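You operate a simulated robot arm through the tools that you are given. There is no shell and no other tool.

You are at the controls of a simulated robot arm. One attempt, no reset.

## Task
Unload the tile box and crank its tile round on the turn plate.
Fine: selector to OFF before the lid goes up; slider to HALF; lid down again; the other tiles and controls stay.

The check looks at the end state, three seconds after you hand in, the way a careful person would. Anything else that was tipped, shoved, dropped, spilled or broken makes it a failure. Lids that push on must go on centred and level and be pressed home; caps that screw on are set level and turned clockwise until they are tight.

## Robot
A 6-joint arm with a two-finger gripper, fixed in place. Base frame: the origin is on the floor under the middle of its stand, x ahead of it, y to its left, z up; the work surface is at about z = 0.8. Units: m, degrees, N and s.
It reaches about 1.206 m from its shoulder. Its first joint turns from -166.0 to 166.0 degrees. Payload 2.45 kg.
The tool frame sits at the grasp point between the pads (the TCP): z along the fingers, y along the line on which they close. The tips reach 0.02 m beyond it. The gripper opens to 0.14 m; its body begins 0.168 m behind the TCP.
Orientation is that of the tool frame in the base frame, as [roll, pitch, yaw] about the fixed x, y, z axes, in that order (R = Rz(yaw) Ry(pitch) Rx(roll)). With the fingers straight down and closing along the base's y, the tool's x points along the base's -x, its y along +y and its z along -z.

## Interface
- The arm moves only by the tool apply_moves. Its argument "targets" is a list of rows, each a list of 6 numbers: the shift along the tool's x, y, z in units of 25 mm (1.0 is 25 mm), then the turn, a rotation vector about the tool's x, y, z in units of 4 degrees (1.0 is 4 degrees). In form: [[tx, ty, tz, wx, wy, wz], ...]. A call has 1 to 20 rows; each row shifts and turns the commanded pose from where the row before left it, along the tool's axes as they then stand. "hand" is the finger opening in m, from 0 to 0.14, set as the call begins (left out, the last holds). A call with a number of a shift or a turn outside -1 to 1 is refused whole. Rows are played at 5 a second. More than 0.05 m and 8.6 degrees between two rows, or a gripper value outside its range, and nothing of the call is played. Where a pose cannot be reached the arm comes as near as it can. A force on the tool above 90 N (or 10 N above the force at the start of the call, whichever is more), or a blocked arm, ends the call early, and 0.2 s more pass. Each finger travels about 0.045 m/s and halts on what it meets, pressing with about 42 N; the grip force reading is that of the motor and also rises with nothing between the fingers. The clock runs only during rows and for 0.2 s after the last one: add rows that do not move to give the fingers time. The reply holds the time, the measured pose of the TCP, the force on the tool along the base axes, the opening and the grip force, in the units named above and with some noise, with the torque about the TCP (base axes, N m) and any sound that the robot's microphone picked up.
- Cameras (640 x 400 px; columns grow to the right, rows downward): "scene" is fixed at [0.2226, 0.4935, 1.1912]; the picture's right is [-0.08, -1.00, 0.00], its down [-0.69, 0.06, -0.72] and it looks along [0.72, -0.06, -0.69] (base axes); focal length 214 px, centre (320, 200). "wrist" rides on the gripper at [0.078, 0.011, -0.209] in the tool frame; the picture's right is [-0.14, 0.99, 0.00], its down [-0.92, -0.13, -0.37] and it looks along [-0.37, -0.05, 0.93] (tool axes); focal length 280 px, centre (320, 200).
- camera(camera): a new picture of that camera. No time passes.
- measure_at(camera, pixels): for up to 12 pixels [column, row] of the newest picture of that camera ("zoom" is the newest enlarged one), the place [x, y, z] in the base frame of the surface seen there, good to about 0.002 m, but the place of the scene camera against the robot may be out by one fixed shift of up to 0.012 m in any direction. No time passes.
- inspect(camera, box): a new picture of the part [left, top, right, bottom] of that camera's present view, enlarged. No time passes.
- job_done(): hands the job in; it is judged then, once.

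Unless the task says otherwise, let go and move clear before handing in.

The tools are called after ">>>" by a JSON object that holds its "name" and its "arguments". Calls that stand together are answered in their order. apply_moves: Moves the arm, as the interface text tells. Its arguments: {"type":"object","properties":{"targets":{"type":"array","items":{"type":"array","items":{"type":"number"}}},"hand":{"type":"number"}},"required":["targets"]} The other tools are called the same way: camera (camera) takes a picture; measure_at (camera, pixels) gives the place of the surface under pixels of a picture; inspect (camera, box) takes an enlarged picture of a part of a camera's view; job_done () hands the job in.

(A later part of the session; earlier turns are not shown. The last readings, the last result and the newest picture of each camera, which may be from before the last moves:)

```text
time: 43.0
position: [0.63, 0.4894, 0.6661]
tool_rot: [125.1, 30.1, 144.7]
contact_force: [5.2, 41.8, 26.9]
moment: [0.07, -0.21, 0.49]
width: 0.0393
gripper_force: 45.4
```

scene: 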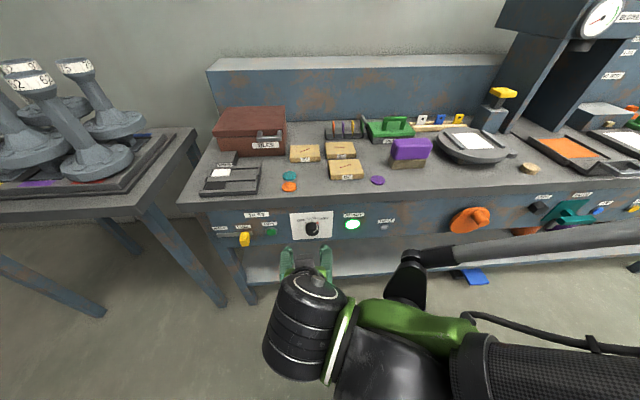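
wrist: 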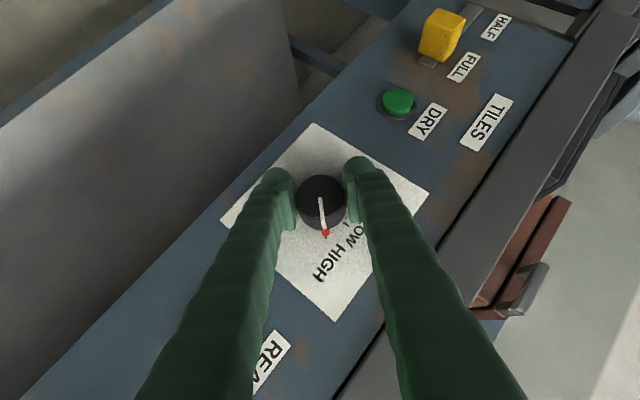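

The force has settled at +48 N along tool y, so the centre lies back the other way. I will move +1.2 mm in y and wait for it to settle.

>>> {"name": "apply_moves", "arguments": {"targets": [[0, 0.05, 0, 0, 0, 0], [0, 0, 0, 0, 0, 0], [0, 0, 0, 0, 0, 0], [0, 0, 0, 0, 0, 0], [0, 0, 0, 0, 0, 0]]}}

>>> {"name": "apply_moves", "arguments": {"targets": [[0, 0, 0, 0, 0, 0], [0, 0, 0, 0, 0, 0], [0, 0, 0, 0, 0, 0]]}}

```text
time: 44.2
position: [0.629, 0.4883, 0.6669]
tool_rot: [125.1, 30.1, 144.6]
contact_force: [5.9, 27.2, 18.4]
moment: [0.07, -0.25, 0.27]
width: 0.0394
gripper_force: 44.9
```

```text
time: 45.0
position: [0.6294, 0.4899, 0.6647]
tool_rot: [125.0, 30.2, 144.7]
contact_force: [5.4, 19.2, 17.9]
moment: [0.01, -0.19, 0.19]
width: 0.0393
gripper_force: 44.5
```

The side force is down to 26 N and falling. I will nudge 0.6 mm more and then start turning the knob counter-clockwise, first 44°.

>>> {"name": "apply_moves", "arguments": {"targets": [[0, 0.025, 0, 0, 0, 0], [0, 0, 0, 0.707, 0, -0.707], [0, 0, 0, 0.707, 0, -0.707], [0, 0, 0, 0.707, 0, -0.707], [0, 0, 0, 0.707, 0, -0.707], [0, 0, 0, 0.707, 0, -0.707], [0, 0, 0, 0.707, 0, -0.707], [0, 0, 0, 0.707, 0, -0.707], [0, 0, 0, 0.707, 0, -0.707], [0, 0, 0, 0.707, 0, -0.707], [0, 0, 0, 0.707, 0, -0.707], [0, 0, 0, 0.707, 0, -0.707], [0, 0, 0, 0, 0, 0]]}}

>>> {"name": "camera", "arguments": {"camera": "wrist"}}

>>> {"name": "inspect", "arguments": {"camera": "wrist", "box": [250, 140, 390, 260]}}

```text
time: 47.8
position: [0.6286, 0.4889, 0.6662]
tool_rot: [178.5, 45.1, 179.0]
contact_force: [-2.1, -8.6, -0.5]
moment: [0.0, 0.09, -0.21]
width: 0.0393
gripper_force: 44.9
```

```text
taken
```

wrist: 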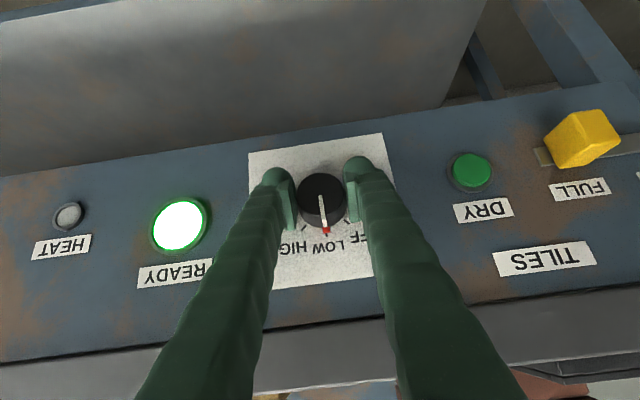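

```text
3.33 times, centred on (320, 200) of wrist
```

zoom: 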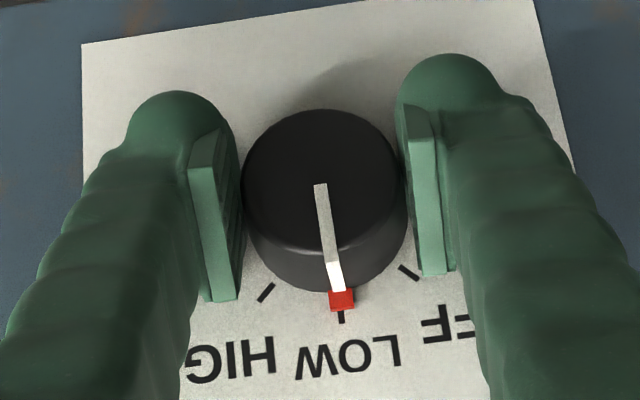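

The knob follows the grip and its pointer is now at LOW, with only about 9 N of force. I will turn it another 46° to OFF.

>>> {"name": "apply_moves", "arguments": {"targets": [[0, 0, 0, 0.707, 0, -0.707], [0, 0, 0, 0.707, 0, -0.707], [0, 0, 0, 0.707, 0, -0.707], [0, 0, 0, 0.707, 0, -0.707], [0, 0, 0, 0.707, 0, -0.707], [0, 0, 0, 0.707, 0, -0.707], [0, 0, 0, 0.707, 0, -0.707], [0, 0, 0, 0.707, 0, -0.707], [0, 0, 0, 0.707, 0, -0.707], [0, 0, 0, 0.707, 0, -0.707], [0, 0, 0, 0.707, 0, -0.707], [0, 0, 0, 0.354, 0, -0.354], [0, 0, 0, 0, 0, 0]]}}

>>> {"name": "camera", "arguments": {"camera": "wrist"}}

>>> {"name": "inspect", "arguments": {"camera": "wrist", "box": [250, 140, 390, 260]}}

```text
time: 50.6
position: [0.6279, 0.4912, 0.665]
tool_rot: [-125.2, 30.0, -144.6]
contact_force: [12.5, 21.0, 7.4]
moment: [0.52, -0.13, 0.18]
width: 0.0392
gripper_force: 45.1
```

```text
taken
```

wrist: 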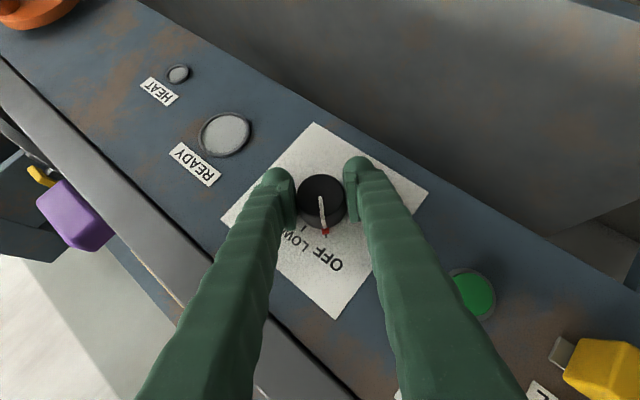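

```text
3.33 times, centred on (320, 200) of wrist
```

zoom: 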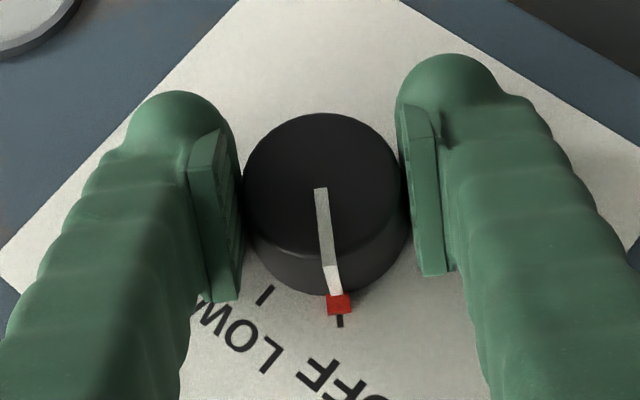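

The pointer is on the OFF tick and the READY lamp (225,135) has gone dark. I will open the fingers and back straight off the knob.

>>> {"name": "apply_moves", "arguments": {"targets": [[0, 0, 0, 0, 0, 0], [0, 0, 0, 0, 0, 0], [0, 0, 0, 0, 0, 0], [0, 0, 0, 0, 0, 0]], "hand": 0.07}}

>>> {"name": "apply_moves", "arguments": {"targets": [[0.566, 0, -0.566, 0, 0, 0], [0.566, 0, -0.566, 0, 0, 0], [0.566, 0, -0.566, 0, 0, 0], [0, 0, 0, 0, 0, 0]]}}

>>> {"name": "apply_moves", "arguments": {"targets": [[0, 0, 0, -0.707, 0, 0.707], [0, 0, 0, -0.707, 0, 0.707], [0, 0, 0, -0.707, 0, 0.707], [0, 0, 0, -0.707, 0, 0.707], [0, 0, 0, -0.707, 0, 0.707], [0, 0, 0, -0.707, 0, 0.707], [0, 0, 0, -0.707, 0, 0.707], [0, 0, 0, -0.707, 0, 0.707], [0, 0, 0, -0.707, 0, 0.707], [0, 0, 0, -0.707, 0, 0.707], [0, 0, 0, -0.707, 0, 0.707], [0, 0, 0, -0.177, 0, 0.177], [0, 0, 0, 0, 0, 0]]}}

>>> {"name": "camera", "arguments": {"camera": "wrist"}}

>>> {"name": "inspect", "arguments": {"camera": "wrist", "box": [250, 140, 390, 260]}}

```text
time: 51.6
position: [0.6276, 0.4888, 0.6654]
tool_rot: [-125.2, 30.2, -144.7]
contact_force: [0.3, -0.6, -0.1]
moment: [0.0, 0.01, 0.01]
width: 0.0701
gripper_force: 0.1
```

```text
time: 52.6
position: [0.5688, 0.4896, 0.6649]
tool_rot: [-125.1, 30.2, -144.6]
contact_force: [0.1, 0.0, 0.2]
moment: [-0.01, 0.03, 0.0]
width: 0.0701
gripper_force: 0.1
```

```text
time: 55.4
position: [0.5686, 0.4911, 0.665]
tool_rot: [179.8, 45.1, 179.9]
contact_force: [0.1, -0.2, 0.3]
moment: [-0.01, -0.02, 0.02]
width: 0.0699
gripper_force: 0.1
```

```text
taken
```

wrist: 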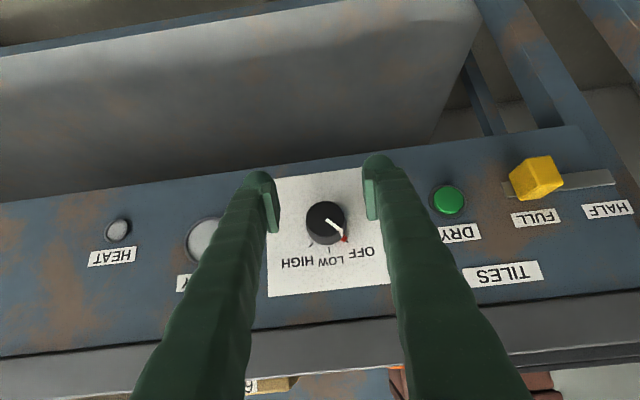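

```text
3.33 times, centred on (320, 200) of wrist
```

zoom: 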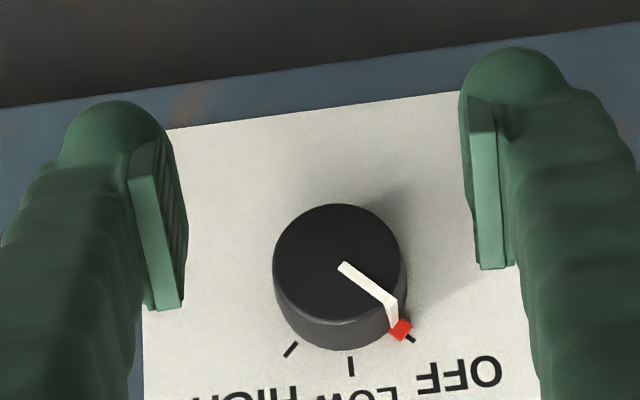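

The selector is at OFF with its red mark on the OFF tick, and nothing else changed. I will now move over in front of the slider at y≈0.699, staying back from the panel.

>>> {"name": "apply_moves", "arguments": {"targets": [[0, 1, 0, 0, 0, 0], [0, 1, 0, 0, 0, 0], [0, 1, 0, 0, 0, 0], [0, 1, 0, 0, 0, 0], [0, 1, 0, 0, 0, 0], [0, 1, 0, 0, 0, 0], [0, 1, 0, 0, 0, 0], [0, 1, 0, 0, 0, 0], [0, 0.36, 0, 0, 0, 0], [0, 0, 0, 0, 0, 0]]}}

>>> {"name": "camera", "arguments": {"camera": "wrist"}}

>>> {"name": "inspect", "arguments": {"camera": "wrist", "box": [240, 140, 440, 265]}}

```text
time: 57.6
position: [0.5659, 0.7005, 0.6672]
tool_rot: [179.9, 45.1, 179.9]
contact_force: [-0.1, -1.0, 0.2]
moment: [0.01, -0.02, -0.02]
width: 0.0701
gripper_force: 0.1
```

```text
taken
```

wrist: 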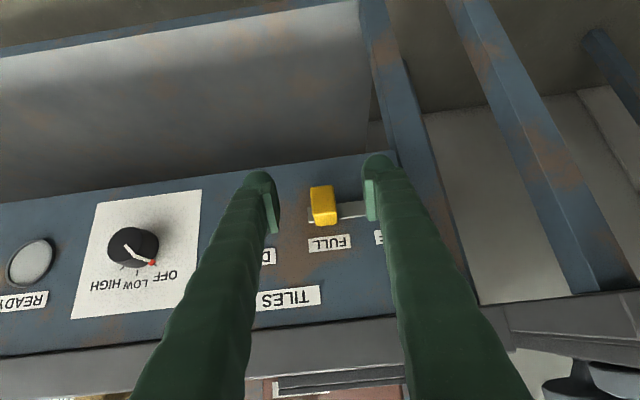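

```text
3.20 times, centred on (340, 202) of wrist
```

zoom: 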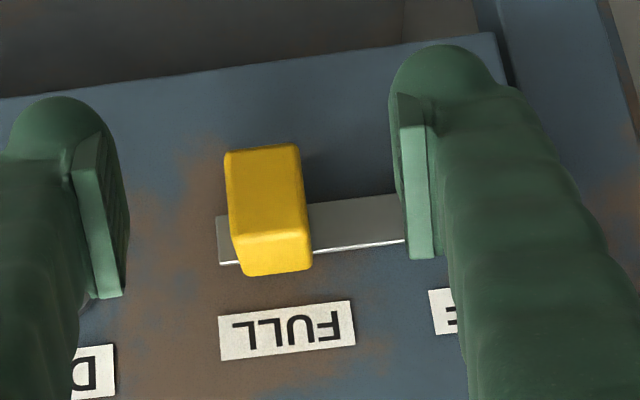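

>>> {"name": "measure_at", "arguments": {"camera": "wrist", "pixels": [[323, 200], [323, 188], [314, 200], [333, 200], [323, 212], [324, 220], [317, 222], [334, 222], [345, 212], [355, 210], [309, 215], [335, 215]]}}

```text
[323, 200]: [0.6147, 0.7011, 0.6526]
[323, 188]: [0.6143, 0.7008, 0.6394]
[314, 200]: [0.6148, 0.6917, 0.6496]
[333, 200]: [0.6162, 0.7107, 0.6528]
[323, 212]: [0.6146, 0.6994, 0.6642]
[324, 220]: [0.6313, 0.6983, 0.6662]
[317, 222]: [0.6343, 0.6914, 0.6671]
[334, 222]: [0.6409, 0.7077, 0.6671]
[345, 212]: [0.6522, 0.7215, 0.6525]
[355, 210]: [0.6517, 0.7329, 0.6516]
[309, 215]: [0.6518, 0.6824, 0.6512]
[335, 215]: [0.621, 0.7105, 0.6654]
```

The slider block spans y 0.690–0.711, z 0.635–0.667, front at x 0.6145. I will move the pads over it and close.

>>> {"name": "apply_moves", "arguments": {"targets": [[-0.462, 0.02, 0.707, 0, 0, 0], [-0.462, 0, 0.707, 0, 0, 0], [-0.462, 0, 0.707, 0, 0, 0], [0, 0, 0, 0, 0, 0]]}}

>>> {"name": "apply_moves", "arguments": {"targets": [[0, 0, 0, 0, 0, 0], [0, 0, 0, 0, 0, 0], [0, 0, 0, 0, 0, 0], [0, 0, 0, 0, 0, 0], [0, 0, 0, 0, 0, 0], [0, 0, 0, 0, 0, 0]], "hand": 0.0}}

>>> {"name": "camera", "arguments": {"camera": "wrist"}}

```text
time: 58.6
position: [0.6293, 0.7002, 0.6534]
tool_rot: [179.9, 45.0, -180.0]
contact_force: [-0.3, -0.2, -0.7]
moment: [-0.02, 0.01, -0.02]
width: 0.07
gripper_force: 0.1
```

```text
time: 60.0
position: [0.6286, 0.7005, 0.6545]
tool_rot: [-180.0, 45.0, -179.9]
contact_force: [-14.4, 1.4, 3.1]
moment: [-0.03, 0.1, 0.04]
width: 0.0228
gripper_force: 44.9
```

```text
taken
```

wrist: 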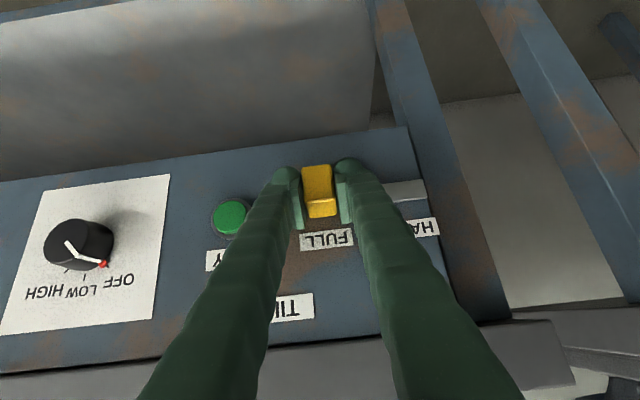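

The block is gripped (width 0.023). I will slide it 6.2 cm toward HALF gently and watch the force.

>>> {"name": "apply_moves", "arguments": {"targets": [[0, 0.35, 0, 0, 0, 0], [0, 0.35, 0, 0, 0, 0], [0, 0.35, 0, 0, 0, 0], [0, 0.35, 0, 0, 0, 0], [0, 0.35, 0, 0, 0, 0], [0, 0.35, 0, 0, 0, 0], [0, 0.35, 0, 0, 0, 0], [0, 0, 0, 0, 0, 0]]}}

>>> {"name": "camera", "arguments": {"camera": "wrist"}}

>>> {"name": "inspect", "arguments": {"camera": "wrist", "box": [240, 140, 440, 265]}}

```text
time: 61.8
position: [0.6292, 0.7643, 0.654]
tool_rot: [179.7, 45.2, -179.9]
contact_force: [-45.4, 3.4, 6.7]
moment: [-0.08, 0.2, -0.05]
width: 0.0226
gripper_force: 44.7
```

```text
taken
```

wrist: 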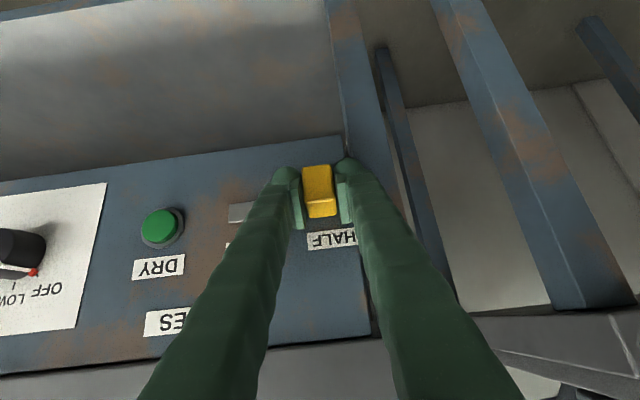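

```text
3.20 times, centred on (340, 202) of wrist
```

zoom: 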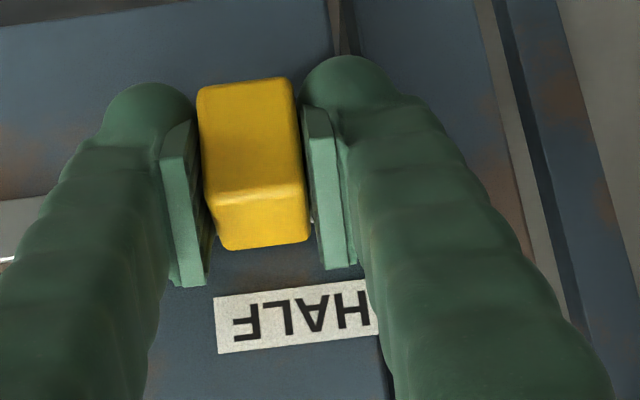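

The slider is nearly at HALF but there is −45 N along x, meaning the slot drifts slightly toward me. I will ease back about 1 mm in x and continue 6 mm in y.

>>> {"name": "apply_moves", "arguments": {"targets": [[0.03, 0, -0.03, 0, 0, 0], [0.01, 0.08, -0.01, 0, 0, 0], [0, 0.08, 0, 0, 0, 0], [0, 0.08, 0, 0, 0, 0], [0, 0, 0, 0, 0, 0]]}}

>>> {"name": "inspect", "arguments": {"camera": "wrist", "box": [240, 140, 440, 265]}}

```text
time: 63.0
position: [0.6294, 0.7673, 0.6532]
tool_rot: [-180.0, 45.1, 179.9]
contact_force: [-47.5, -14.5, 1.7]
moment: [-0.06, 0.73, -0.43]
width: 0.0226
gripper_force: 45.6
```

```text
3.20 times, centred on (340, 202) of wrist
```

zoom: 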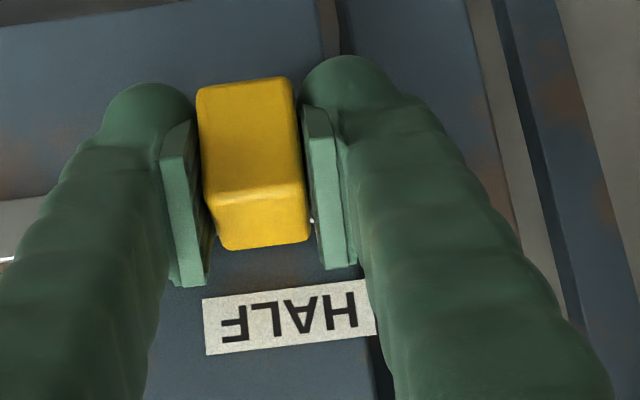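

The HALF label is now nearly centred on the block and a −14 N y force has appeared, hinting at the end stop. I will push 2 mm more to confirm.

>>> {"name": "apply_moves", "arguments": {"targets": [[0, 0.06, 0, 0, 0, 0], [0, 0.04, 0, 0, 0, 0], [0, 0, 0, 0, 0, 0]]}}

>>> {"name": "inspect", "arguments": {"camera": "wrist", "box": [240, 140, 440, 265]}}

```text
time: 63.8
position: [0.629, 0.7717, 0.6539]
tool_rot: [180.0, 45.2, 179.9]
contact_force: [-42.8, -16.4, -2.3]
moment: [-0.08, 0.37, -0.36]
width: 0.0227
gripper_force: 45.8
```

```text
3.20 times, centred on (340, 202) of wrist
```

zoom: 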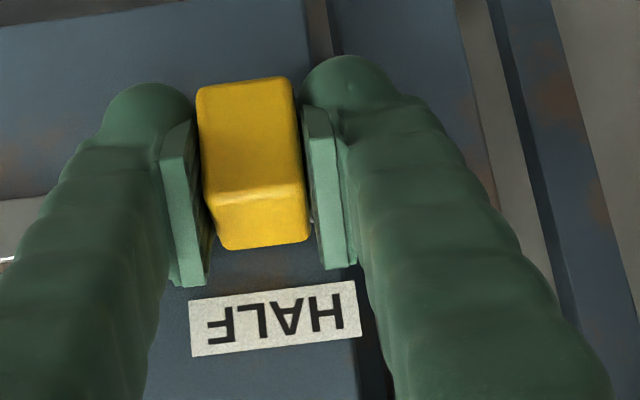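

No hard stop yet, and the label now looks centred on the block within a couple of millimetres. I will release, back off, and compare the block with the label and slot.

>>> {"name": "apply_moves", "arguments": {"targets": [[0.06, 0, -0.06, 0, 0, 0], [0, 0, 0, 0, 0, 0], [0, 0, 0, 0, 0, 0], [0, 0, 0, 0, 0, 0]], "hand": 0.07}}

>>> {"name": "apply_moves", "arguments": {"targets": [[0, 0, -1, 0, 0, 0], [0, 0, -1, 0, 0, 0], [0, 0, -1, 0, 0, 0], [0, 0, 0, 0, 0, 0]], "hand": 0.14}}

>>> {"name": "camera", "arguments": {"camera": "wrist"}}

>>> {"name": "inspect", "arguments": {"camera": "wrist", "box": [240, 140, 440, 265]}}

>>> {"name": "inspect", "arguments": {"camera": "scene", "box": [200, 205, 300, 265]}}

```text
time: 64.8
position: [0.6268, 0.7692, 0.6541]
tool_rot: [179.8, 45.1, -179.9]
contact_force: [-0.1, 0.0, -0.5]
moment: [0.0, 0.01, -0.03]
width: 0.07
gripper_force: 0.2
```

```text
time: 65.8
position: [0.5735, 0.7693, 0.7067]
tool_rot: [180.0, 45.1, 180.0]
contact_force: [0.2, -0.5, -1.0]
moment: [-0.02, -0.03, 0.02]
width: 0.1402
gripper_force: 0.0
```

```text
taken
```

wrist: 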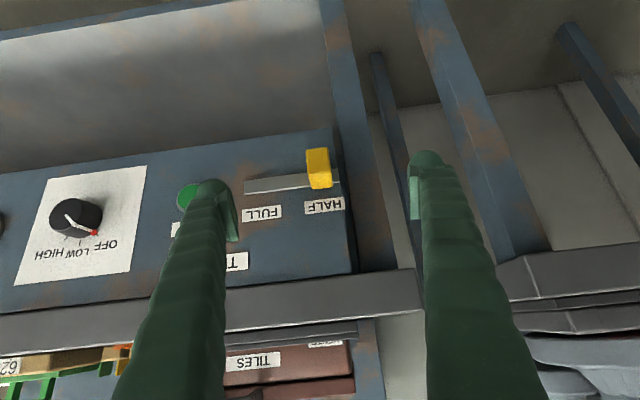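

```text
3.20 times, centred on (340, 202) of wrist
```

zoom: 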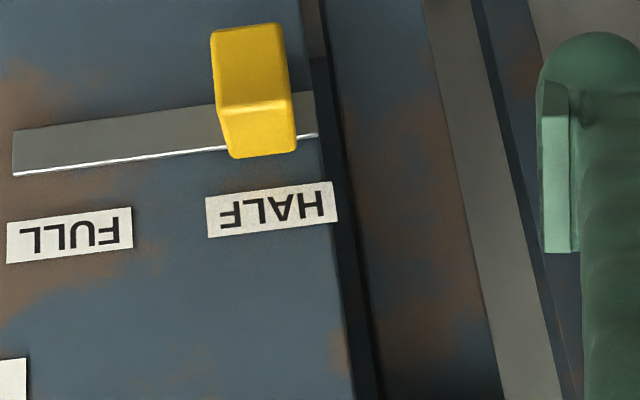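

```text
6.40 times, centred on (250, 235) of scene
```

zoom: 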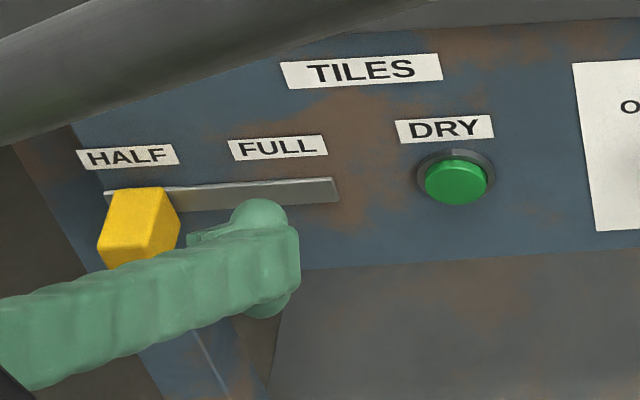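

The block now stands over HALF. I will measure the slot ends, labels and block to see how well it is centred.

>>> {"name": "measure_at", "arguments": {"camera": "wrist", "pixels": [[307, 160], [328, 160], [317, 165], [311, 185], [331, 184], [321, 184], [245, 188], [338, 180], [261, 214], [325, 207], [305, 208], [345, 204]]}}

```text
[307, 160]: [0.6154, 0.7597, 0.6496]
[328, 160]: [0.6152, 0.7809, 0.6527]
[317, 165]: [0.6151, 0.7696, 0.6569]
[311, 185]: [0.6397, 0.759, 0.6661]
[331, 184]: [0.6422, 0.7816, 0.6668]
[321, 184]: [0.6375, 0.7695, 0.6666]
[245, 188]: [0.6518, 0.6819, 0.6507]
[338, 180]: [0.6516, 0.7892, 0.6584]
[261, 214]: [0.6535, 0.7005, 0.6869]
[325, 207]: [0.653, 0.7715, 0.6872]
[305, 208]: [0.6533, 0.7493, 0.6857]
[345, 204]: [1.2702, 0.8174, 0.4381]
```

The block centre is at y 0.770, the mirror of its FULL place in the slot (0.681–0.790), so HALF is set. I will now rise and move in front of the tile box handle for a close look.

>>> {"name": "apply_moves", "arguments": {"targets": [[-0.85, 0, -0.85, 0, 0, 0], [-0.85, 0, -0.85, 0, 0, 0], [-0.85, 0, -0.85, 0, 0, 0], [-0.85, 0, -0.85, 0, 0, 0], [-0.85, 0, -0.85, 0, 0, 0], [-0.85, 0, -0.85, 0, 0, 0], [-0.85, 0, -0.85, 0, 0, 0], [-0.85, 0, -0.85, 0, 0, 0], [-0.85, 0, -0.85, 0, 0, 0], [-0.85, 0, -0.85, 0, 0, 0], [-0.85, -0.5, -0.85, 0, 0, 0], [0, -1, 0, 0, 0, 0], [0, -1, 0, 0, 0, 0], [0, -1, 0, 0, 0, 0], [0, -1, 0, 0, 0, 0], [0, -1, 0, 0, 0, 0], [0, -1, 0, 0, 0, 0], [0, 0, 0, 0, 0, 0]], "hand": 0.1}}

>>> {"name": "camera", "arguments": {"camera": "wrist"}}

>>> {"name": "camera", "arguments": {"camera": "scene"}}

```text
time: 69.6
position: [0.5732, 0.6055, 1.0372]
tool_rot: [-180.0, 45.1, -179.9]
contact_force: [0.2, 0.9, 0.3]
moment: [-0.02, 0.05, -0.04]
width: 0.1
gripper_force: 0.2
```

```text
taken
```

wrist: 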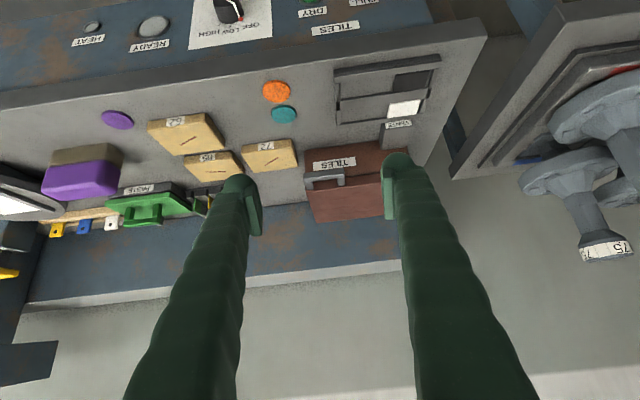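

```text
taken
```

scene: 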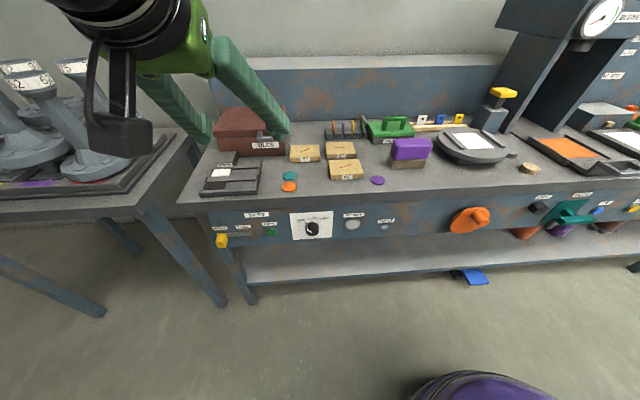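

The handle shows at (325,180) on the box lid. I will enlarge it and measure its bar and legs.

>>> {"name": "inspect", "arguments": {"camera": "wrist", "box": [280, 130, 410, 230]}}

>>> {"name": "measure_at", "arguments": {"camera": "wrist", "pixels": [[307, 175], [325, 172], [342, 172], [307, 181], [325, 179], [342, 177], [309, 188], [342, 184], [325, 186], [355, 165], [330, 195], [350, 220]]}}

```text
4.00 times, centred on (345, 180) of wrist
```

zoom: 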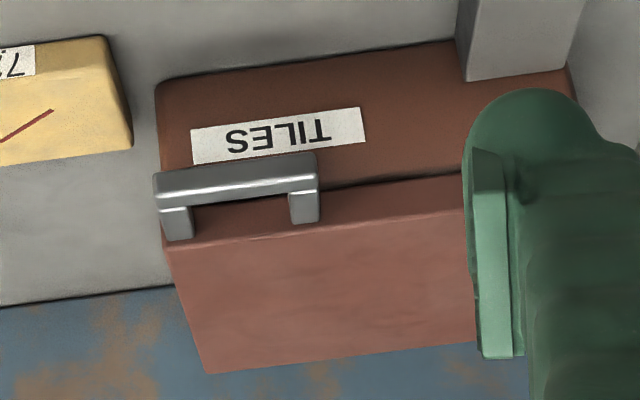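

```text
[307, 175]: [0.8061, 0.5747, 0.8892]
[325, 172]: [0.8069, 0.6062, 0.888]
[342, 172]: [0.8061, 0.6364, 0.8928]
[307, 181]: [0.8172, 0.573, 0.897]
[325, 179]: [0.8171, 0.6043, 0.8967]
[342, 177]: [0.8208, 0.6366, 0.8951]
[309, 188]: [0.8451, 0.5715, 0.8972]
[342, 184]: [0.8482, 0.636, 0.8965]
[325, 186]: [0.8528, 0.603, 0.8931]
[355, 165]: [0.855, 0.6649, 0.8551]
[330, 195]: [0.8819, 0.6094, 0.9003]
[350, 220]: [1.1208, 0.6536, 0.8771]
```

The handle spans y 0.568–0.641, bar front at x 0.806, top z 0.897, with legs back to x 0.853. I will approach to 8 cm short of it with the fingers open 0.10 to grip its two ends along y.

>>> {"name": "apply_moves", "arguments": {"targets": [[-0.331, 0, 0.913, 0, 0, 0], [-0.331, 0, 0.913, 0, 0, 0], [-0.331, 0, 0.913, 0, 0, 0], [-0.331, 0, 0.913, 0, 0, 0], [-0.331, 0, 0.913, 0, 0, 0], [-0.331, 0, 0.913, 0, 0, 0], [-0.331, 0, 0.913, 0, 0, 0], [-0.331, 0, 0.913, 0, 0, 0], [-0.331, 0, 0.913, 0, 0, 0], [0, 0, 0, 0, 0, 0]], "hand": 0.11}}

>>> {"name": "camera", "arguments": {"camera": "wrist"}}

>>> {"name": "inspect", "arguments": {"camera": "wrist", "box": [240, 130, 440, 255]}}

```text
time: 71.8
position: [0.774, 0.6075, 0.9426]
tool_rot: [180.0, 45.2, -180.0]
contact_force: [0.0, 0.0, -0.3]
moment: [0.0, -0.01, 0.01]
width: 0.11
gripper_force: 0.0
```

```text
taken
```

wrist: 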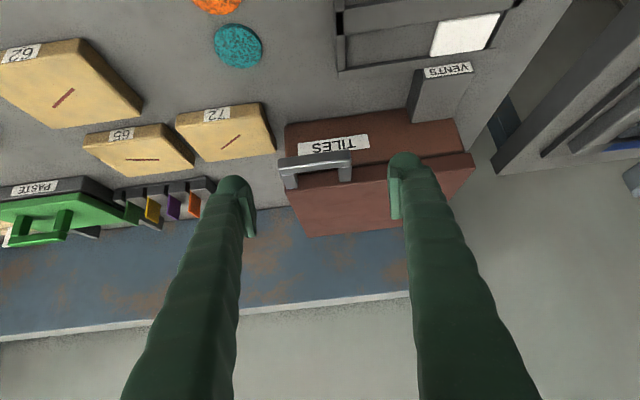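

```text
3.20 times, centred on (340, 192) of wrist
```

zoom: 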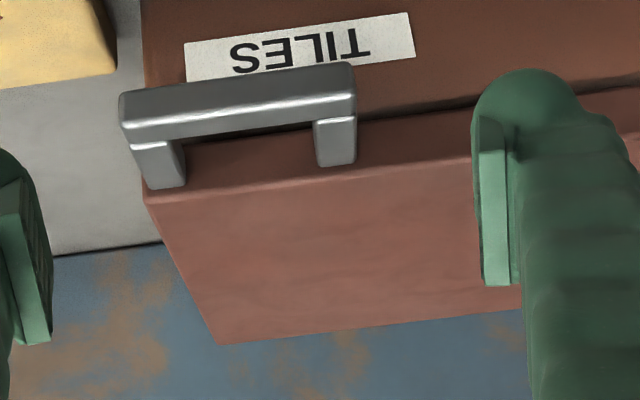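

The handle is squarely between the open fingers. I will measure its ends once more from here.

>>> {"name": "measure_at", "arguments": {"camera": "wrist", "pixels": [[279, 164], [349, 157], [280, 170], [349, 164], [290, 187], [347, 180], [315, 165], [315, 170], [315, 161], [300, 190], [284, 175], [350, 172]]}}

```text
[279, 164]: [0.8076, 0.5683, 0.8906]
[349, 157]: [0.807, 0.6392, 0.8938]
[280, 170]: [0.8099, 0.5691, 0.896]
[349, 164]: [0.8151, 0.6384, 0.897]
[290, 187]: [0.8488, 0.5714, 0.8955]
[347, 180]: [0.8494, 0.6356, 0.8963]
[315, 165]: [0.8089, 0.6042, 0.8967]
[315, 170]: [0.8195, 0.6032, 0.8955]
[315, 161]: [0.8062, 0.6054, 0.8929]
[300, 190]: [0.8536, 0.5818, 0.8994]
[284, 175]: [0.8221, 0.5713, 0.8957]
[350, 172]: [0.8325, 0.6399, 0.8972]
```

>>> {"name": "apply_moves", "arguments": {"targets": [[0, 0, 0, 0, 0, 0]]}}

>>> {"name": "apply_moves", "arguments": {"targets": [[0, 0, 0, 0, 0, 0]]}}

>>> {"name": "apply_moves", "arguments": {"targets": [[0, 0, 0, 0, 0, 0]]}}

```text
time: 72.2
position: [0.7738, 0.6077, 0.9429]
tool_rot: [179.9, 45.1, -179.9]
contact_force: [-0.5, 0.0, -0.2]
moment: [-0.02, 0.03, 0.03]
width: 0.1099
gripper_force: 0.1
```

```text
time: 72.6
position: [0.7728, 0.6076, 0.9439]
tool_rot: [179.9, 45.1, 180.0]
contact_force: [-1.0, -0.1, 0.7]
moment: [0.02, -0.01, 0.0]
width: 0.11
gripper_force: 0.1
```

```text
time: 73.0
position: [0.7743, 0.6065, 0.9436]
tool_rot: [179.9, 45.1, 179.9]
contact_force: [0.2, 0.2, 0.8]
moment: [-0.04, 0.0, -0.02]
width: 0.1101
gripper_force: 0.0
```

The averaged pose is (0.774, 0.607, 0.943). I will move in to (0.826, 0.604, 0.886) and close on the handle ends.

>>> {"name": "apply_moves", "arguments": {"targets": [[0.035, -0.033, 0.775, 0, 0, 0], [0.035, -0.033, 0.775, 0, 0, 0], [0.035, -0.033, 0.775, 0, 0, 0], [0.035, -0.033, 0.775, 0, 0, 0], [0, 0, 0, 0, 0, 0]]}}

>>> {"name": "apply_moves", "arguments": {"targets": [[0, 0, 0, 0, 0, 0], [0, 0, 0, 0, 0, 0], [0, 0, 0, 0, 0, 0], [0, 0, 0, 0, 0, 0], [0, 0, 0, 0, 0, 0]], "hand": 0.0}}

>>> {"name": "camera", "arguments": {"camera": "wrist"}}

>>> {"name": "inspect", "arguments": {"camera": "wrist", "box": [240, 130, 440, 255]}}

```text
time: 74.2
position: [0.8228, 0.6056, 0.8878]
tool_rot: [179.9, 45.1, 180.0]
contact_force: [-0.3, 1.0, -0.3]
moment: [-0.04, 0.01, 0.02]
width: 0.11
gripper_force: 0.0
```

```text
time: 75.4
position: [0.823, 0.6027, 0.8873]
tool_rot: [179.9, 45.0, 180.0]
contact_force: [-7.5, -18.1, -2.8]
moment: [-0.03, 0.28, 0.16]
width: 0.0766
gripper_force: 44.8
```

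```text
taken
```

wrist: 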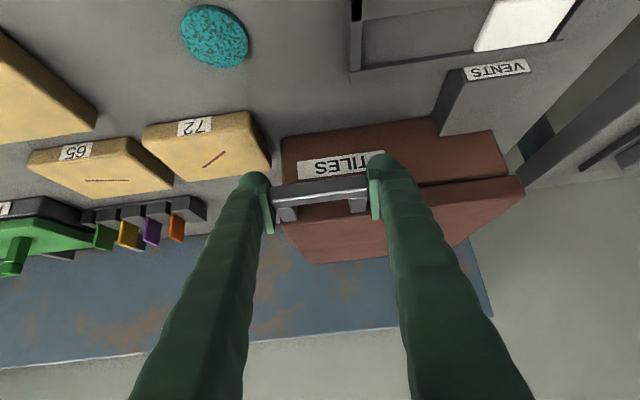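

```text
3.20 times, centred on (340, 192) of wrist
```

zoom: 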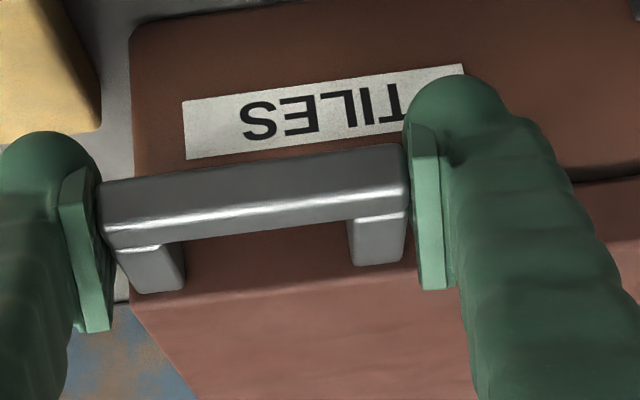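

The handle is held (width 0.077). I will start lifting the lid along its hinge arc, first 10°, and check the load.

>>> {"name": "apply_moves", "arguments": {"targets": [[-0.298, 0, -0.226, 0, 0, 0], [-0.298, 0, -0.226, 0, 0, 0], [-0.298, 0, -0.226, 0, 0, 0], [-0.298, 0, -0.226, 0, 0, 0], [0, 0, 0, 0, 0, 0]]}}

>>> {"name": "camera", "arguments": {"camera": "wrist"}}

>>> {"name": "camera", "arguments": {"camera": "scene"}}

```text
time: 76.6
position: [0.8278, 0.6016, 0.9262]
tool_rot: [180.0, 45.0, 179.9]
contact_force: [-13.5, -25.8, -2.5]
moment: [0.17, 0.78, 0.18]
width: 0.0765
gripper_force: 45.2
```

```text
taken
```

wrist: 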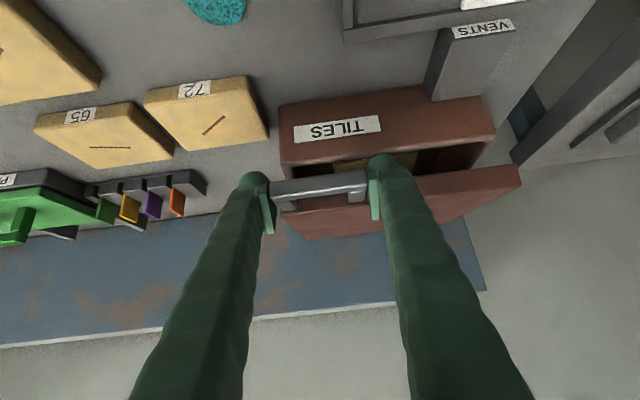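

```text
taken
```

scene: 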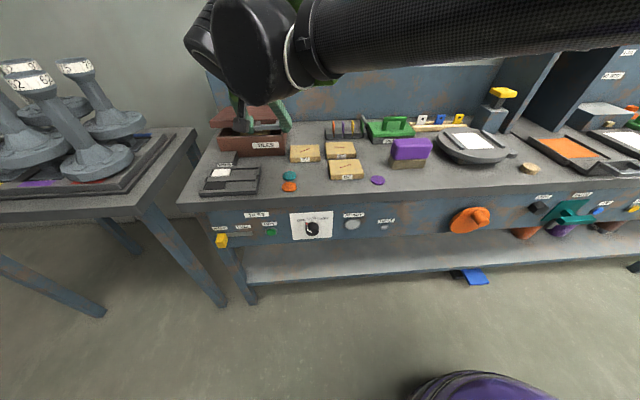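

The lid rises easily and yellow tile shows inside (375,162). I will relieve the small −y load and continue the arc to about 40°.

>>> {"name": "apply_moves", "arguments": {"targets": [[-0.335, -0.02, -0.17, 0, 0, 0], [-0.335, -0.02, -0.17, 0, 0, 0], [-0.335, 0, -0.17, 0, 0, 0], [-0.335, 0, -0.17, 0, 0, 0], [-0.358, 0, -0.11, 0, 0, 0], [-0.358, 0, -0.11, 0, 0, 0], [-0.358, 0, -0.11, 0, 0, 0], [-0.358, 0, -0.11, 0, 0, 0], [-0.373, 0, -0.047, 0, 0, 0], [-0.373, 0, -0.047, 0, 0, 0], [-0.373, 0, -0.047, 0, 0, 0], [-0.373, 0, -0.047, 0, 0, 0], [0, 0, 0, 0, 0, 0]]}}

>>> {"name": "camera", "arguments": {"camera": "wrist"}}

>>> {"name": "camera", "arguments": {"camera": "scene"}}

```text
time: 79.4
position: [0.8821, 0.6051, 1.0243]
tool_rot: [179.9, 45.1, -179.9]
contact_force: [-0.4, -0.4, -0.3]
moment: [0.04, 0.02, -0.02]
width: 0.0
gripper_force: 28.9
```

```text
taken
```

wrist: 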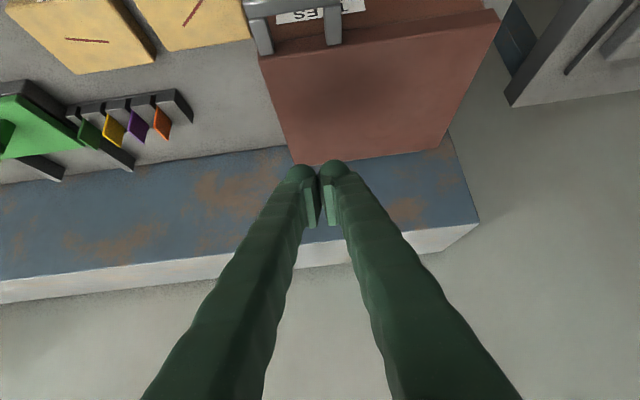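

```text
taken
```

scene: 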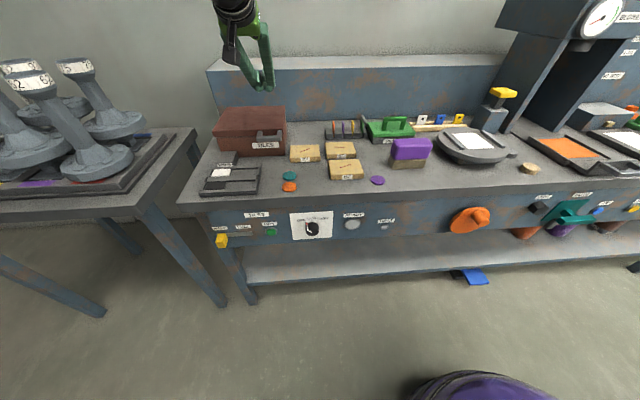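

The grip slipped off during the arc (width reads 0) and the scene shows the lid shut again. I will check that the box and everything round it are undisturbed and look for the hinge.

>>> {"name": "inspect", "arguments": {"camera": "scene", "box": [180, 90, 340, 190]}}

>>> {"name": "inspect", "arguments": {"camera": "wrist", "box": [220, 0, 540, 200]}}

>>> {"name": "measure_at", "arguments": {"camera": "wrist", "pixels": [[290, 160], [450, 130], [495, 15], [262, 60], [370, 100], [300, 163], [445, 133], [260, 40], [400, 150], [430, 145], [360, 200], [380, 240]]}}

```text
4.00 times, centred on (260, 140) of scene
```

zoom: 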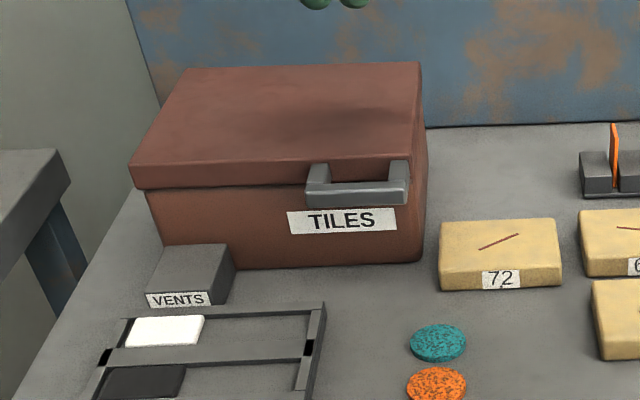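

```text
2.00 times, centred on (380, 100) of wrist
```

zoom: 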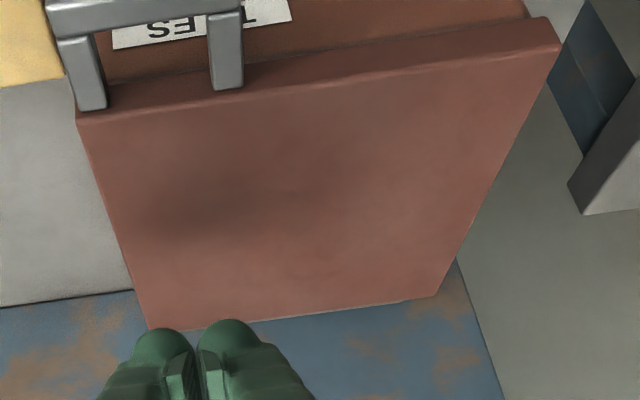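

```text
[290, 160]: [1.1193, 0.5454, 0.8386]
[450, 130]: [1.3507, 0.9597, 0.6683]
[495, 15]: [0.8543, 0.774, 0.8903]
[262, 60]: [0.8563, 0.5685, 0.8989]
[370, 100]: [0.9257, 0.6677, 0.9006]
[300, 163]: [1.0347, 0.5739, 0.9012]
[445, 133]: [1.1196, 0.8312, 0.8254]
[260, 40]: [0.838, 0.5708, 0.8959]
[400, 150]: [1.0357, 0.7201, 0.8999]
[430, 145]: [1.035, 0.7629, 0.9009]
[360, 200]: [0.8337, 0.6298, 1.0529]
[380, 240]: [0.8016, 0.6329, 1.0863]
```

The lid is shut and undisturbed, with its back edge at x≈1.04 and the back wall at x≈1.12. Before another try I will test how far the arm reaches high over the hinge.

>>> {"name": "apply_moves", "arguments": {"targets": [[-0.943, 0, -0.943, 0, 0, 0], [-0.943, 0, -0.943, 0, 0, 0], [-0.943, 0, -0.943, 0, 0, 0], [-0.848, 0, 0.848, 0, 0, 0], [-0.848, 0, 0.848, 0, 0, 0], [-0.848, 0, 0.848, 0, 0, 0], [-0.848, 0, 0.848, 0, 0, 0], [-0.848, 0, 0.848, 0, 0, 0], [-0.848, 0, 0.848, 0, 0, 0], [0, 0, 0, 0, 0, 0]]}}

>>> {"name": "apply_moves", "arguments": {"targets": [[0, 0, 0, 0, 1, 0], [0, 0, 0, 0, 1, 0], [0, 0, 0, 0, 1, 0], [0, 0, 0, 0, 1, 0], [0, 0, 0, 0, 1, 0], [0, 0, 0, 0, 1, 0], [0, 0, 0, 0, 0, 0]]}}

>>> {"name": "camera", "arguments": {"camera": "wrist"}}

```text
time: 81.6
position: [1.0592, 0.6034, 1.1234]
tool_rot: [179.8, 45.1, 179.9]
contact_force: [1.1, -0.3, 0.2]
moment: [0.01, -0.01, -0.01]
width: 0.0
gripper_force: 29.0
```

```text
time: 83.2
position: [1.0171, 0.5722, 1.085]
tool_rot: [179.9, 33.1, -180.0]
contact_force: [0.1, 0.5, 0.4]
moment: [-0.02, -0.02, -0.01]
width: 0.0
gripper_force: 29.0
out of reach, approached as far as the arm can: row 1, 2, 3, 4, 5, 6
```

```text
taken
```

wrist: 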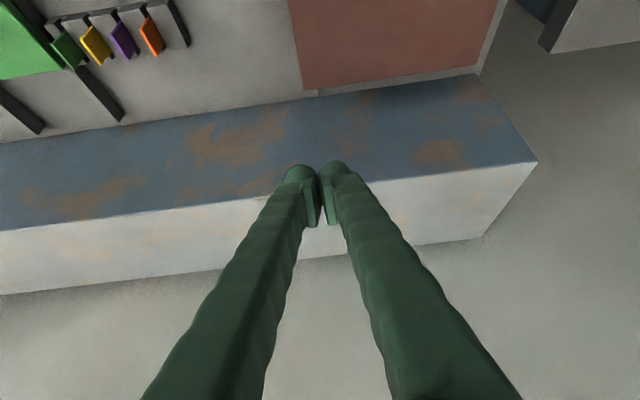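

The arm reaches (1.06, 0.60, 1.12) only with the tool no steeper than 45°, so I will lift the lid with a finger hooked under the handle bar instead. First I will back away and set the tool 25° below horizontal.

>>> {"name": "measure_at", "arguments": {"camera": "wrist", "pixels": [[300, 130], [300, 190], [300, 215], [300, 255], [400, 100], [400, 150], [400, 200], [400, 80]]}}

>>> {"name": "apply_moves", "arguments": {"targets": [[0.839, 0.1, -0.545, 0, 0, 0], [0.839, 0.1, -0.545, 0, 0, 0], [0.839, 0.1, -0.545, 0, 0, 0], [0.839, 0.1, -0.545, 0, 0, 0], [0.839, 0.1, -0.545, 0, 0, 0], [0.839, 0.1, -0.545, 0, 0, 0], [0.839, 0.1, -0.545, 0, 0, 0], [0.839, 0.1, -0.545, 0, 0, 0], [0.839, 0.1, -0.545, 0, 0, 0], [0.839, 0.1, -0.545, 0, 0, 0], [0.839, 0.1, -0.545, 0, 0, 0], [0.839, 0.1, -0.545, 0, 0, 0], [0.839, 0.1, -0.545, 0, 0, 0], [0, 0, 0, 0, 0, 0]], "hand": 0.05}}

>>> {"name": "apply_moves", "arguments": {"targets": [[0, 0, 0, 0, -1, 0], [0, 0, 0, 0, -1, 0], [0, 0, 0, 0, -1, 0], [0, 0, 0, 0, -1, 0], [0, 0, 0, 0, -1, 0], [0, 0, 0, 0, -1, 0], [0, 0, 0, 0, -1, 0], [0, 0, 0, 0, -1, 0], [0, 0, 0, 0, 0, 0]]}}

```text
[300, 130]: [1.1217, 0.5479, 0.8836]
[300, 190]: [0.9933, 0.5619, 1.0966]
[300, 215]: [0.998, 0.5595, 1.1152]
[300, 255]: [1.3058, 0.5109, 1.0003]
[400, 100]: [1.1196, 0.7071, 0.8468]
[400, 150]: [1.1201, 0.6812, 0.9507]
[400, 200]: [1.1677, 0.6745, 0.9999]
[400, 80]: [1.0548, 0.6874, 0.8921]
```

```text
time: 86.2
position: [0.6881, 0.6065, 1.0841]
tool_rot: [-180.0, 33.1, 180.0]
contact_force: [-0.4, 0.8, 0.3]
moment: [0.0, 0.01, 0.01]
width: 0.0501
gripper_force: 0.1
```

```text
time: 88.2
position: [0.6916, 0.6048, 1.0845]
tool_rot: [179.8, 65.2, 179.9]
contact_force: [0.2, -0.7, -1.0]
moment: [-0.03, 0.02, 0.03]
width: 0.0498
gripper_force: 0.1
```

The wall's face is at x 1.12 with its top at z 1.0, and a hinge strip shows behind the lid at (1.055, z 0.892), higher than I had assumed. I will now roll the tool 90° so the fingers close up-down.

>>> {"name": "apply_moves", "arguments": {"targets": [[0, 0, 0, 0, 0, 1], [0, 0, 0, 0, 0, 1], [0, 0, 0, 0, 0, 1], [0, 0, 0, 0, 0, 1], [0, 0, 0, 0, 0, 1], [0, 0, 0, 0, 0, 1], [0, 0, 0, 0, 0, 1], [0, 0, 0, 0, 0, 1], [0, 0, 0, 0, 0, 1], [0, 0, 0, 0, 0, 1], [0, 0, 0, 0, 0, 1], [0, 0, 0, 0, 0, 1], [0, 0, 0, 0, 0, 1], [0, 0, 0, 0, 0, 1], [0, 0, 0, 0, 0, 1], [0, 0, 0, 0, 0, 1], [0, 0, 0, 0, 0, 1], [0, 0, 0, 0, 0, 1], [0, 0, 0, 0, 0, 1], [0, 0, 0, 0, 0, 1]]}}

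>>> {"name": "apply_moves", "arguments": {"targets": [[0, 0, 0, 0, 0, 1], [0, 0, 0, 0, 0, 1], [0, 0, 0, 0, 0, 0.5], [0, 0, 0, 0, 0, 0]]}}

>>> {"name": "camera", "arguments": {"camera": "wrist"}}

>>> {"name": "camera", "arguments": {"camera": "scene"}}

```text
time: 92.4
position: [0.692, 0.6034, 1.0846]
tool_rot: [115.2, 9.0, 94.2]
contact_force: [-0.5, 0.3, 0.2]
moment: [0.03, -0.03, 0.0]
width: 0.0498
gripper_force: 0.1
```

```text
time: 93.4
position: [0.6916, 0.6046, 1.0841]
tool_rot: [114.9, -0.1, 90.0]
contact_force: [-0.4, -0.4, 0.2]
moment: [-0.02, 0.0, -0.01]
width: 0.0503
gripper_force: 0.0
```

```text
taken
```

wrist: 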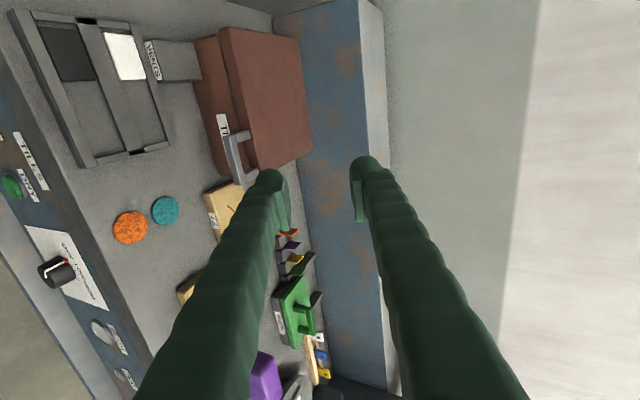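

```text
taken
```

scene: 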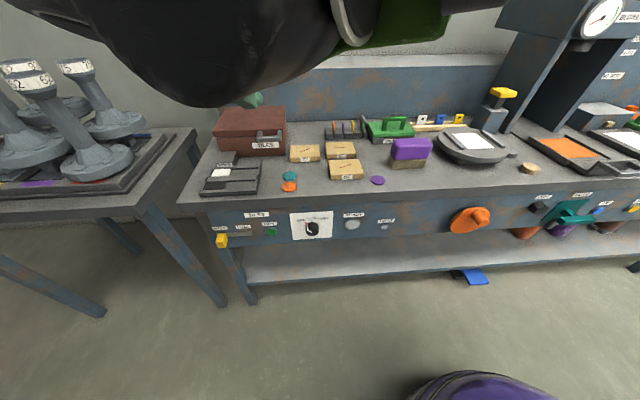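

The tool now points 25° down with fingers one above the other, and the box's back strip is in view around (305,90). I will enlarge and measure the hinge side.

>>> {"name": "inspect", "arguments": {"camera": "wrist", "box": [180, 10, 340, 200]}}

>>> {"name": "measure_at", "arguments": {"camera": "wrist", "pixels": [[299, 60], [303, 60], [306, 100], [309, 130], [312, 155], [301, 100], [228, 140], [240, 183], [245, 135], [238, 160], [270, 100], [225, 60]]}}

```text
2.11 times, centred on (260, 105) of wrist
```

zoom: 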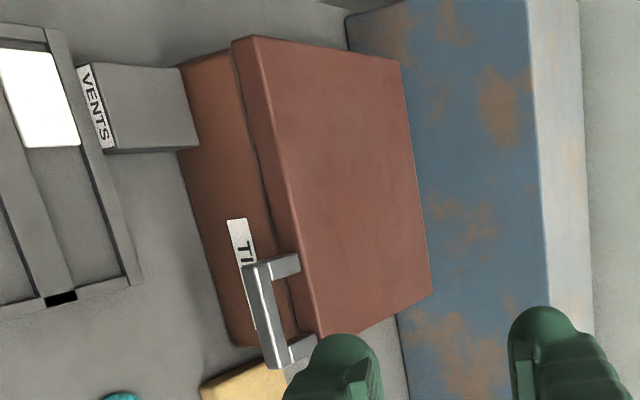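

```text
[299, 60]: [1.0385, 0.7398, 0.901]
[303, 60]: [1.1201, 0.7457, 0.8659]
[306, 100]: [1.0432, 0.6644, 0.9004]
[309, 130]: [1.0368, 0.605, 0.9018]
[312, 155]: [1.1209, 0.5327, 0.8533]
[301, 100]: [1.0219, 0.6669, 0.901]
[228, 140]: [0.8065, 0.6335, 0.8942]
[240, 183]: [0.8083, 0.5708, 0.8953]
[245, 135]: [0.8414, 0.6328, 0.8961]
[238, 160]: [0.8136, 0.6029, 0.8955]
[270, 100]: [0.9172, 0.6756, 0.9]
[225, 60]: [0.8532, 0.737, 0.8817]
```

Lid back edge is at x≈1.043 and the handle bar at (0.8145, 0.604, 0.887). I will move to a point 8 cm short of the bar along the tool's axis.

>>> {"name": "apply_moves", "arguments": {"targets": [[0, -0.847, 0.764, 0, 0, 0], [0, -0.847, 0.764, 0, 0, 0], [0, -0.847, 0.764, 0, 0, 0], [0, -0.847, 0.764, 0, 0, 0], [0, -0.847, 0.764, 0, 0, 0], [0, -0.847, 0.764, 0, 0, 0], [0, 0, 0, 0, 0, 0]]}}

>>> {"name": "camera", "arguments": {"camera": "wrist"}}

>>> {"name": "inspect", "arguments": {"camera": "wrist", "box": [220, 100, 420, 240]}}

>>> {"name": "camera", "arguments": {"camera": "scene"}}

```text
time: 95.0
position: [0.7452, 0.6071, 0.9194]
tool_rot: [115.0, -0.2, 90.0]
contact_force: [-0.8, -0.4, 0.7]
moment: [0.03, 0.0, 0.01]
width: 0.0498
gripper_force: 0.1
```

```text
taken
```

wrist: 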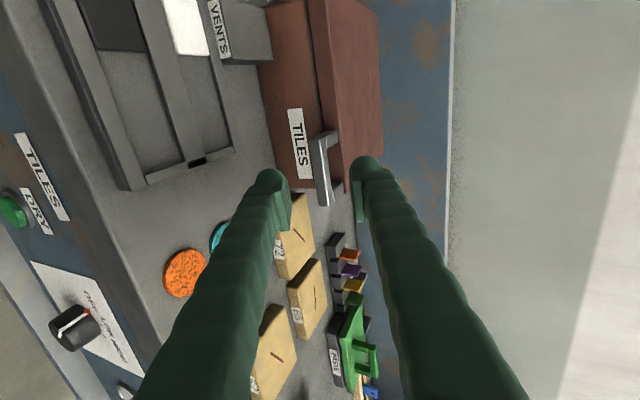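

```text
2.86 times, centred on (320, 170) of wrist
```

zoom: 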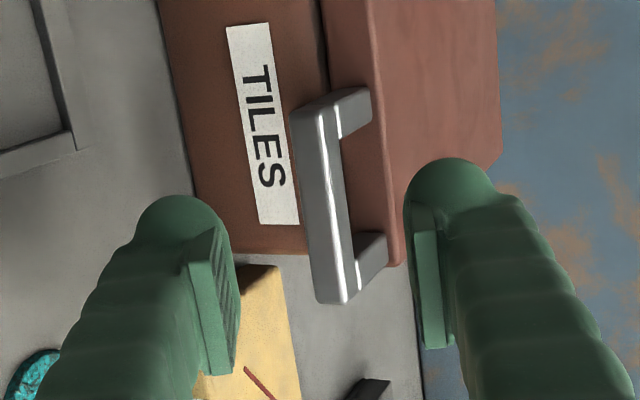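

```text
taken
```

scene: 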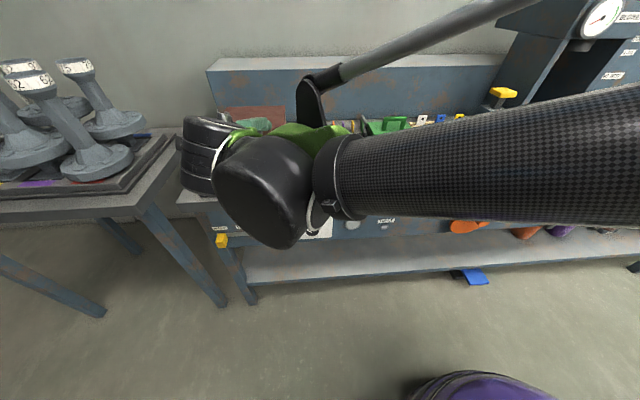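

The handle bar lies between the lower (left) and upper (right) finger in line with the tool. I will move in 7.8 cm so the bar sits between the pads.

>>> {"name": "apply_moves", "arguments": {"targets": [[-0.02, 0, 0.778, 0, 0, 0], [-0.02, 0, 0.778, 0, 0, 0], [-0.02, 0, 0.778, 0, 0, 0], [-0.02, 0, 0.778, 0, 0, 0], [0, 0, 0, 0, 0, 0]]}}

>>> {"name": "camera", "arguments": {"camera": "wrist"}}

>>> {"name": "inspect", "arguments": {"camera": "wrist", "box": [220, 130, 420, 260]}}

```text
time: 96.2
position: [0.8145, 0.6031, 0.8864]
tool_rot: [114.9, -0.1, 90.0]
contact_force: [-0.2, 0.4, 0.3]
moment: [-0.03, -0.02, 0.02]
width: 0.0501
gripper_force: 0.0
```

```text
taken
```

wrist: 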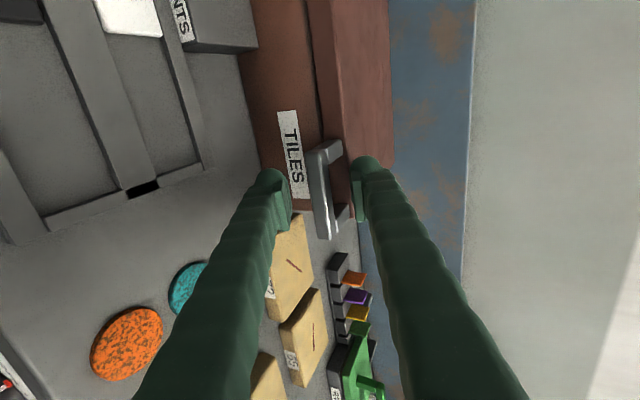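

```text
3.08 times, centred on (320, 195) of wrist
```

zoom: 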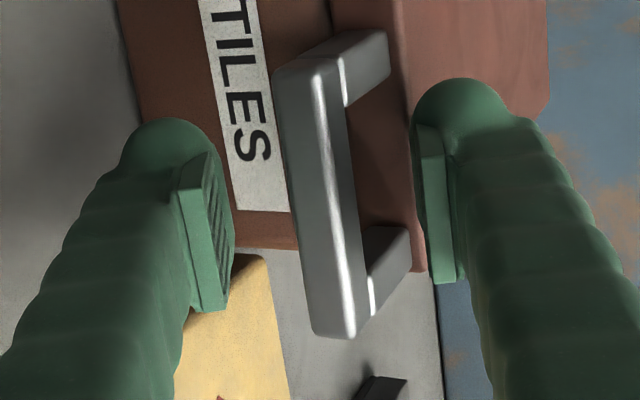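

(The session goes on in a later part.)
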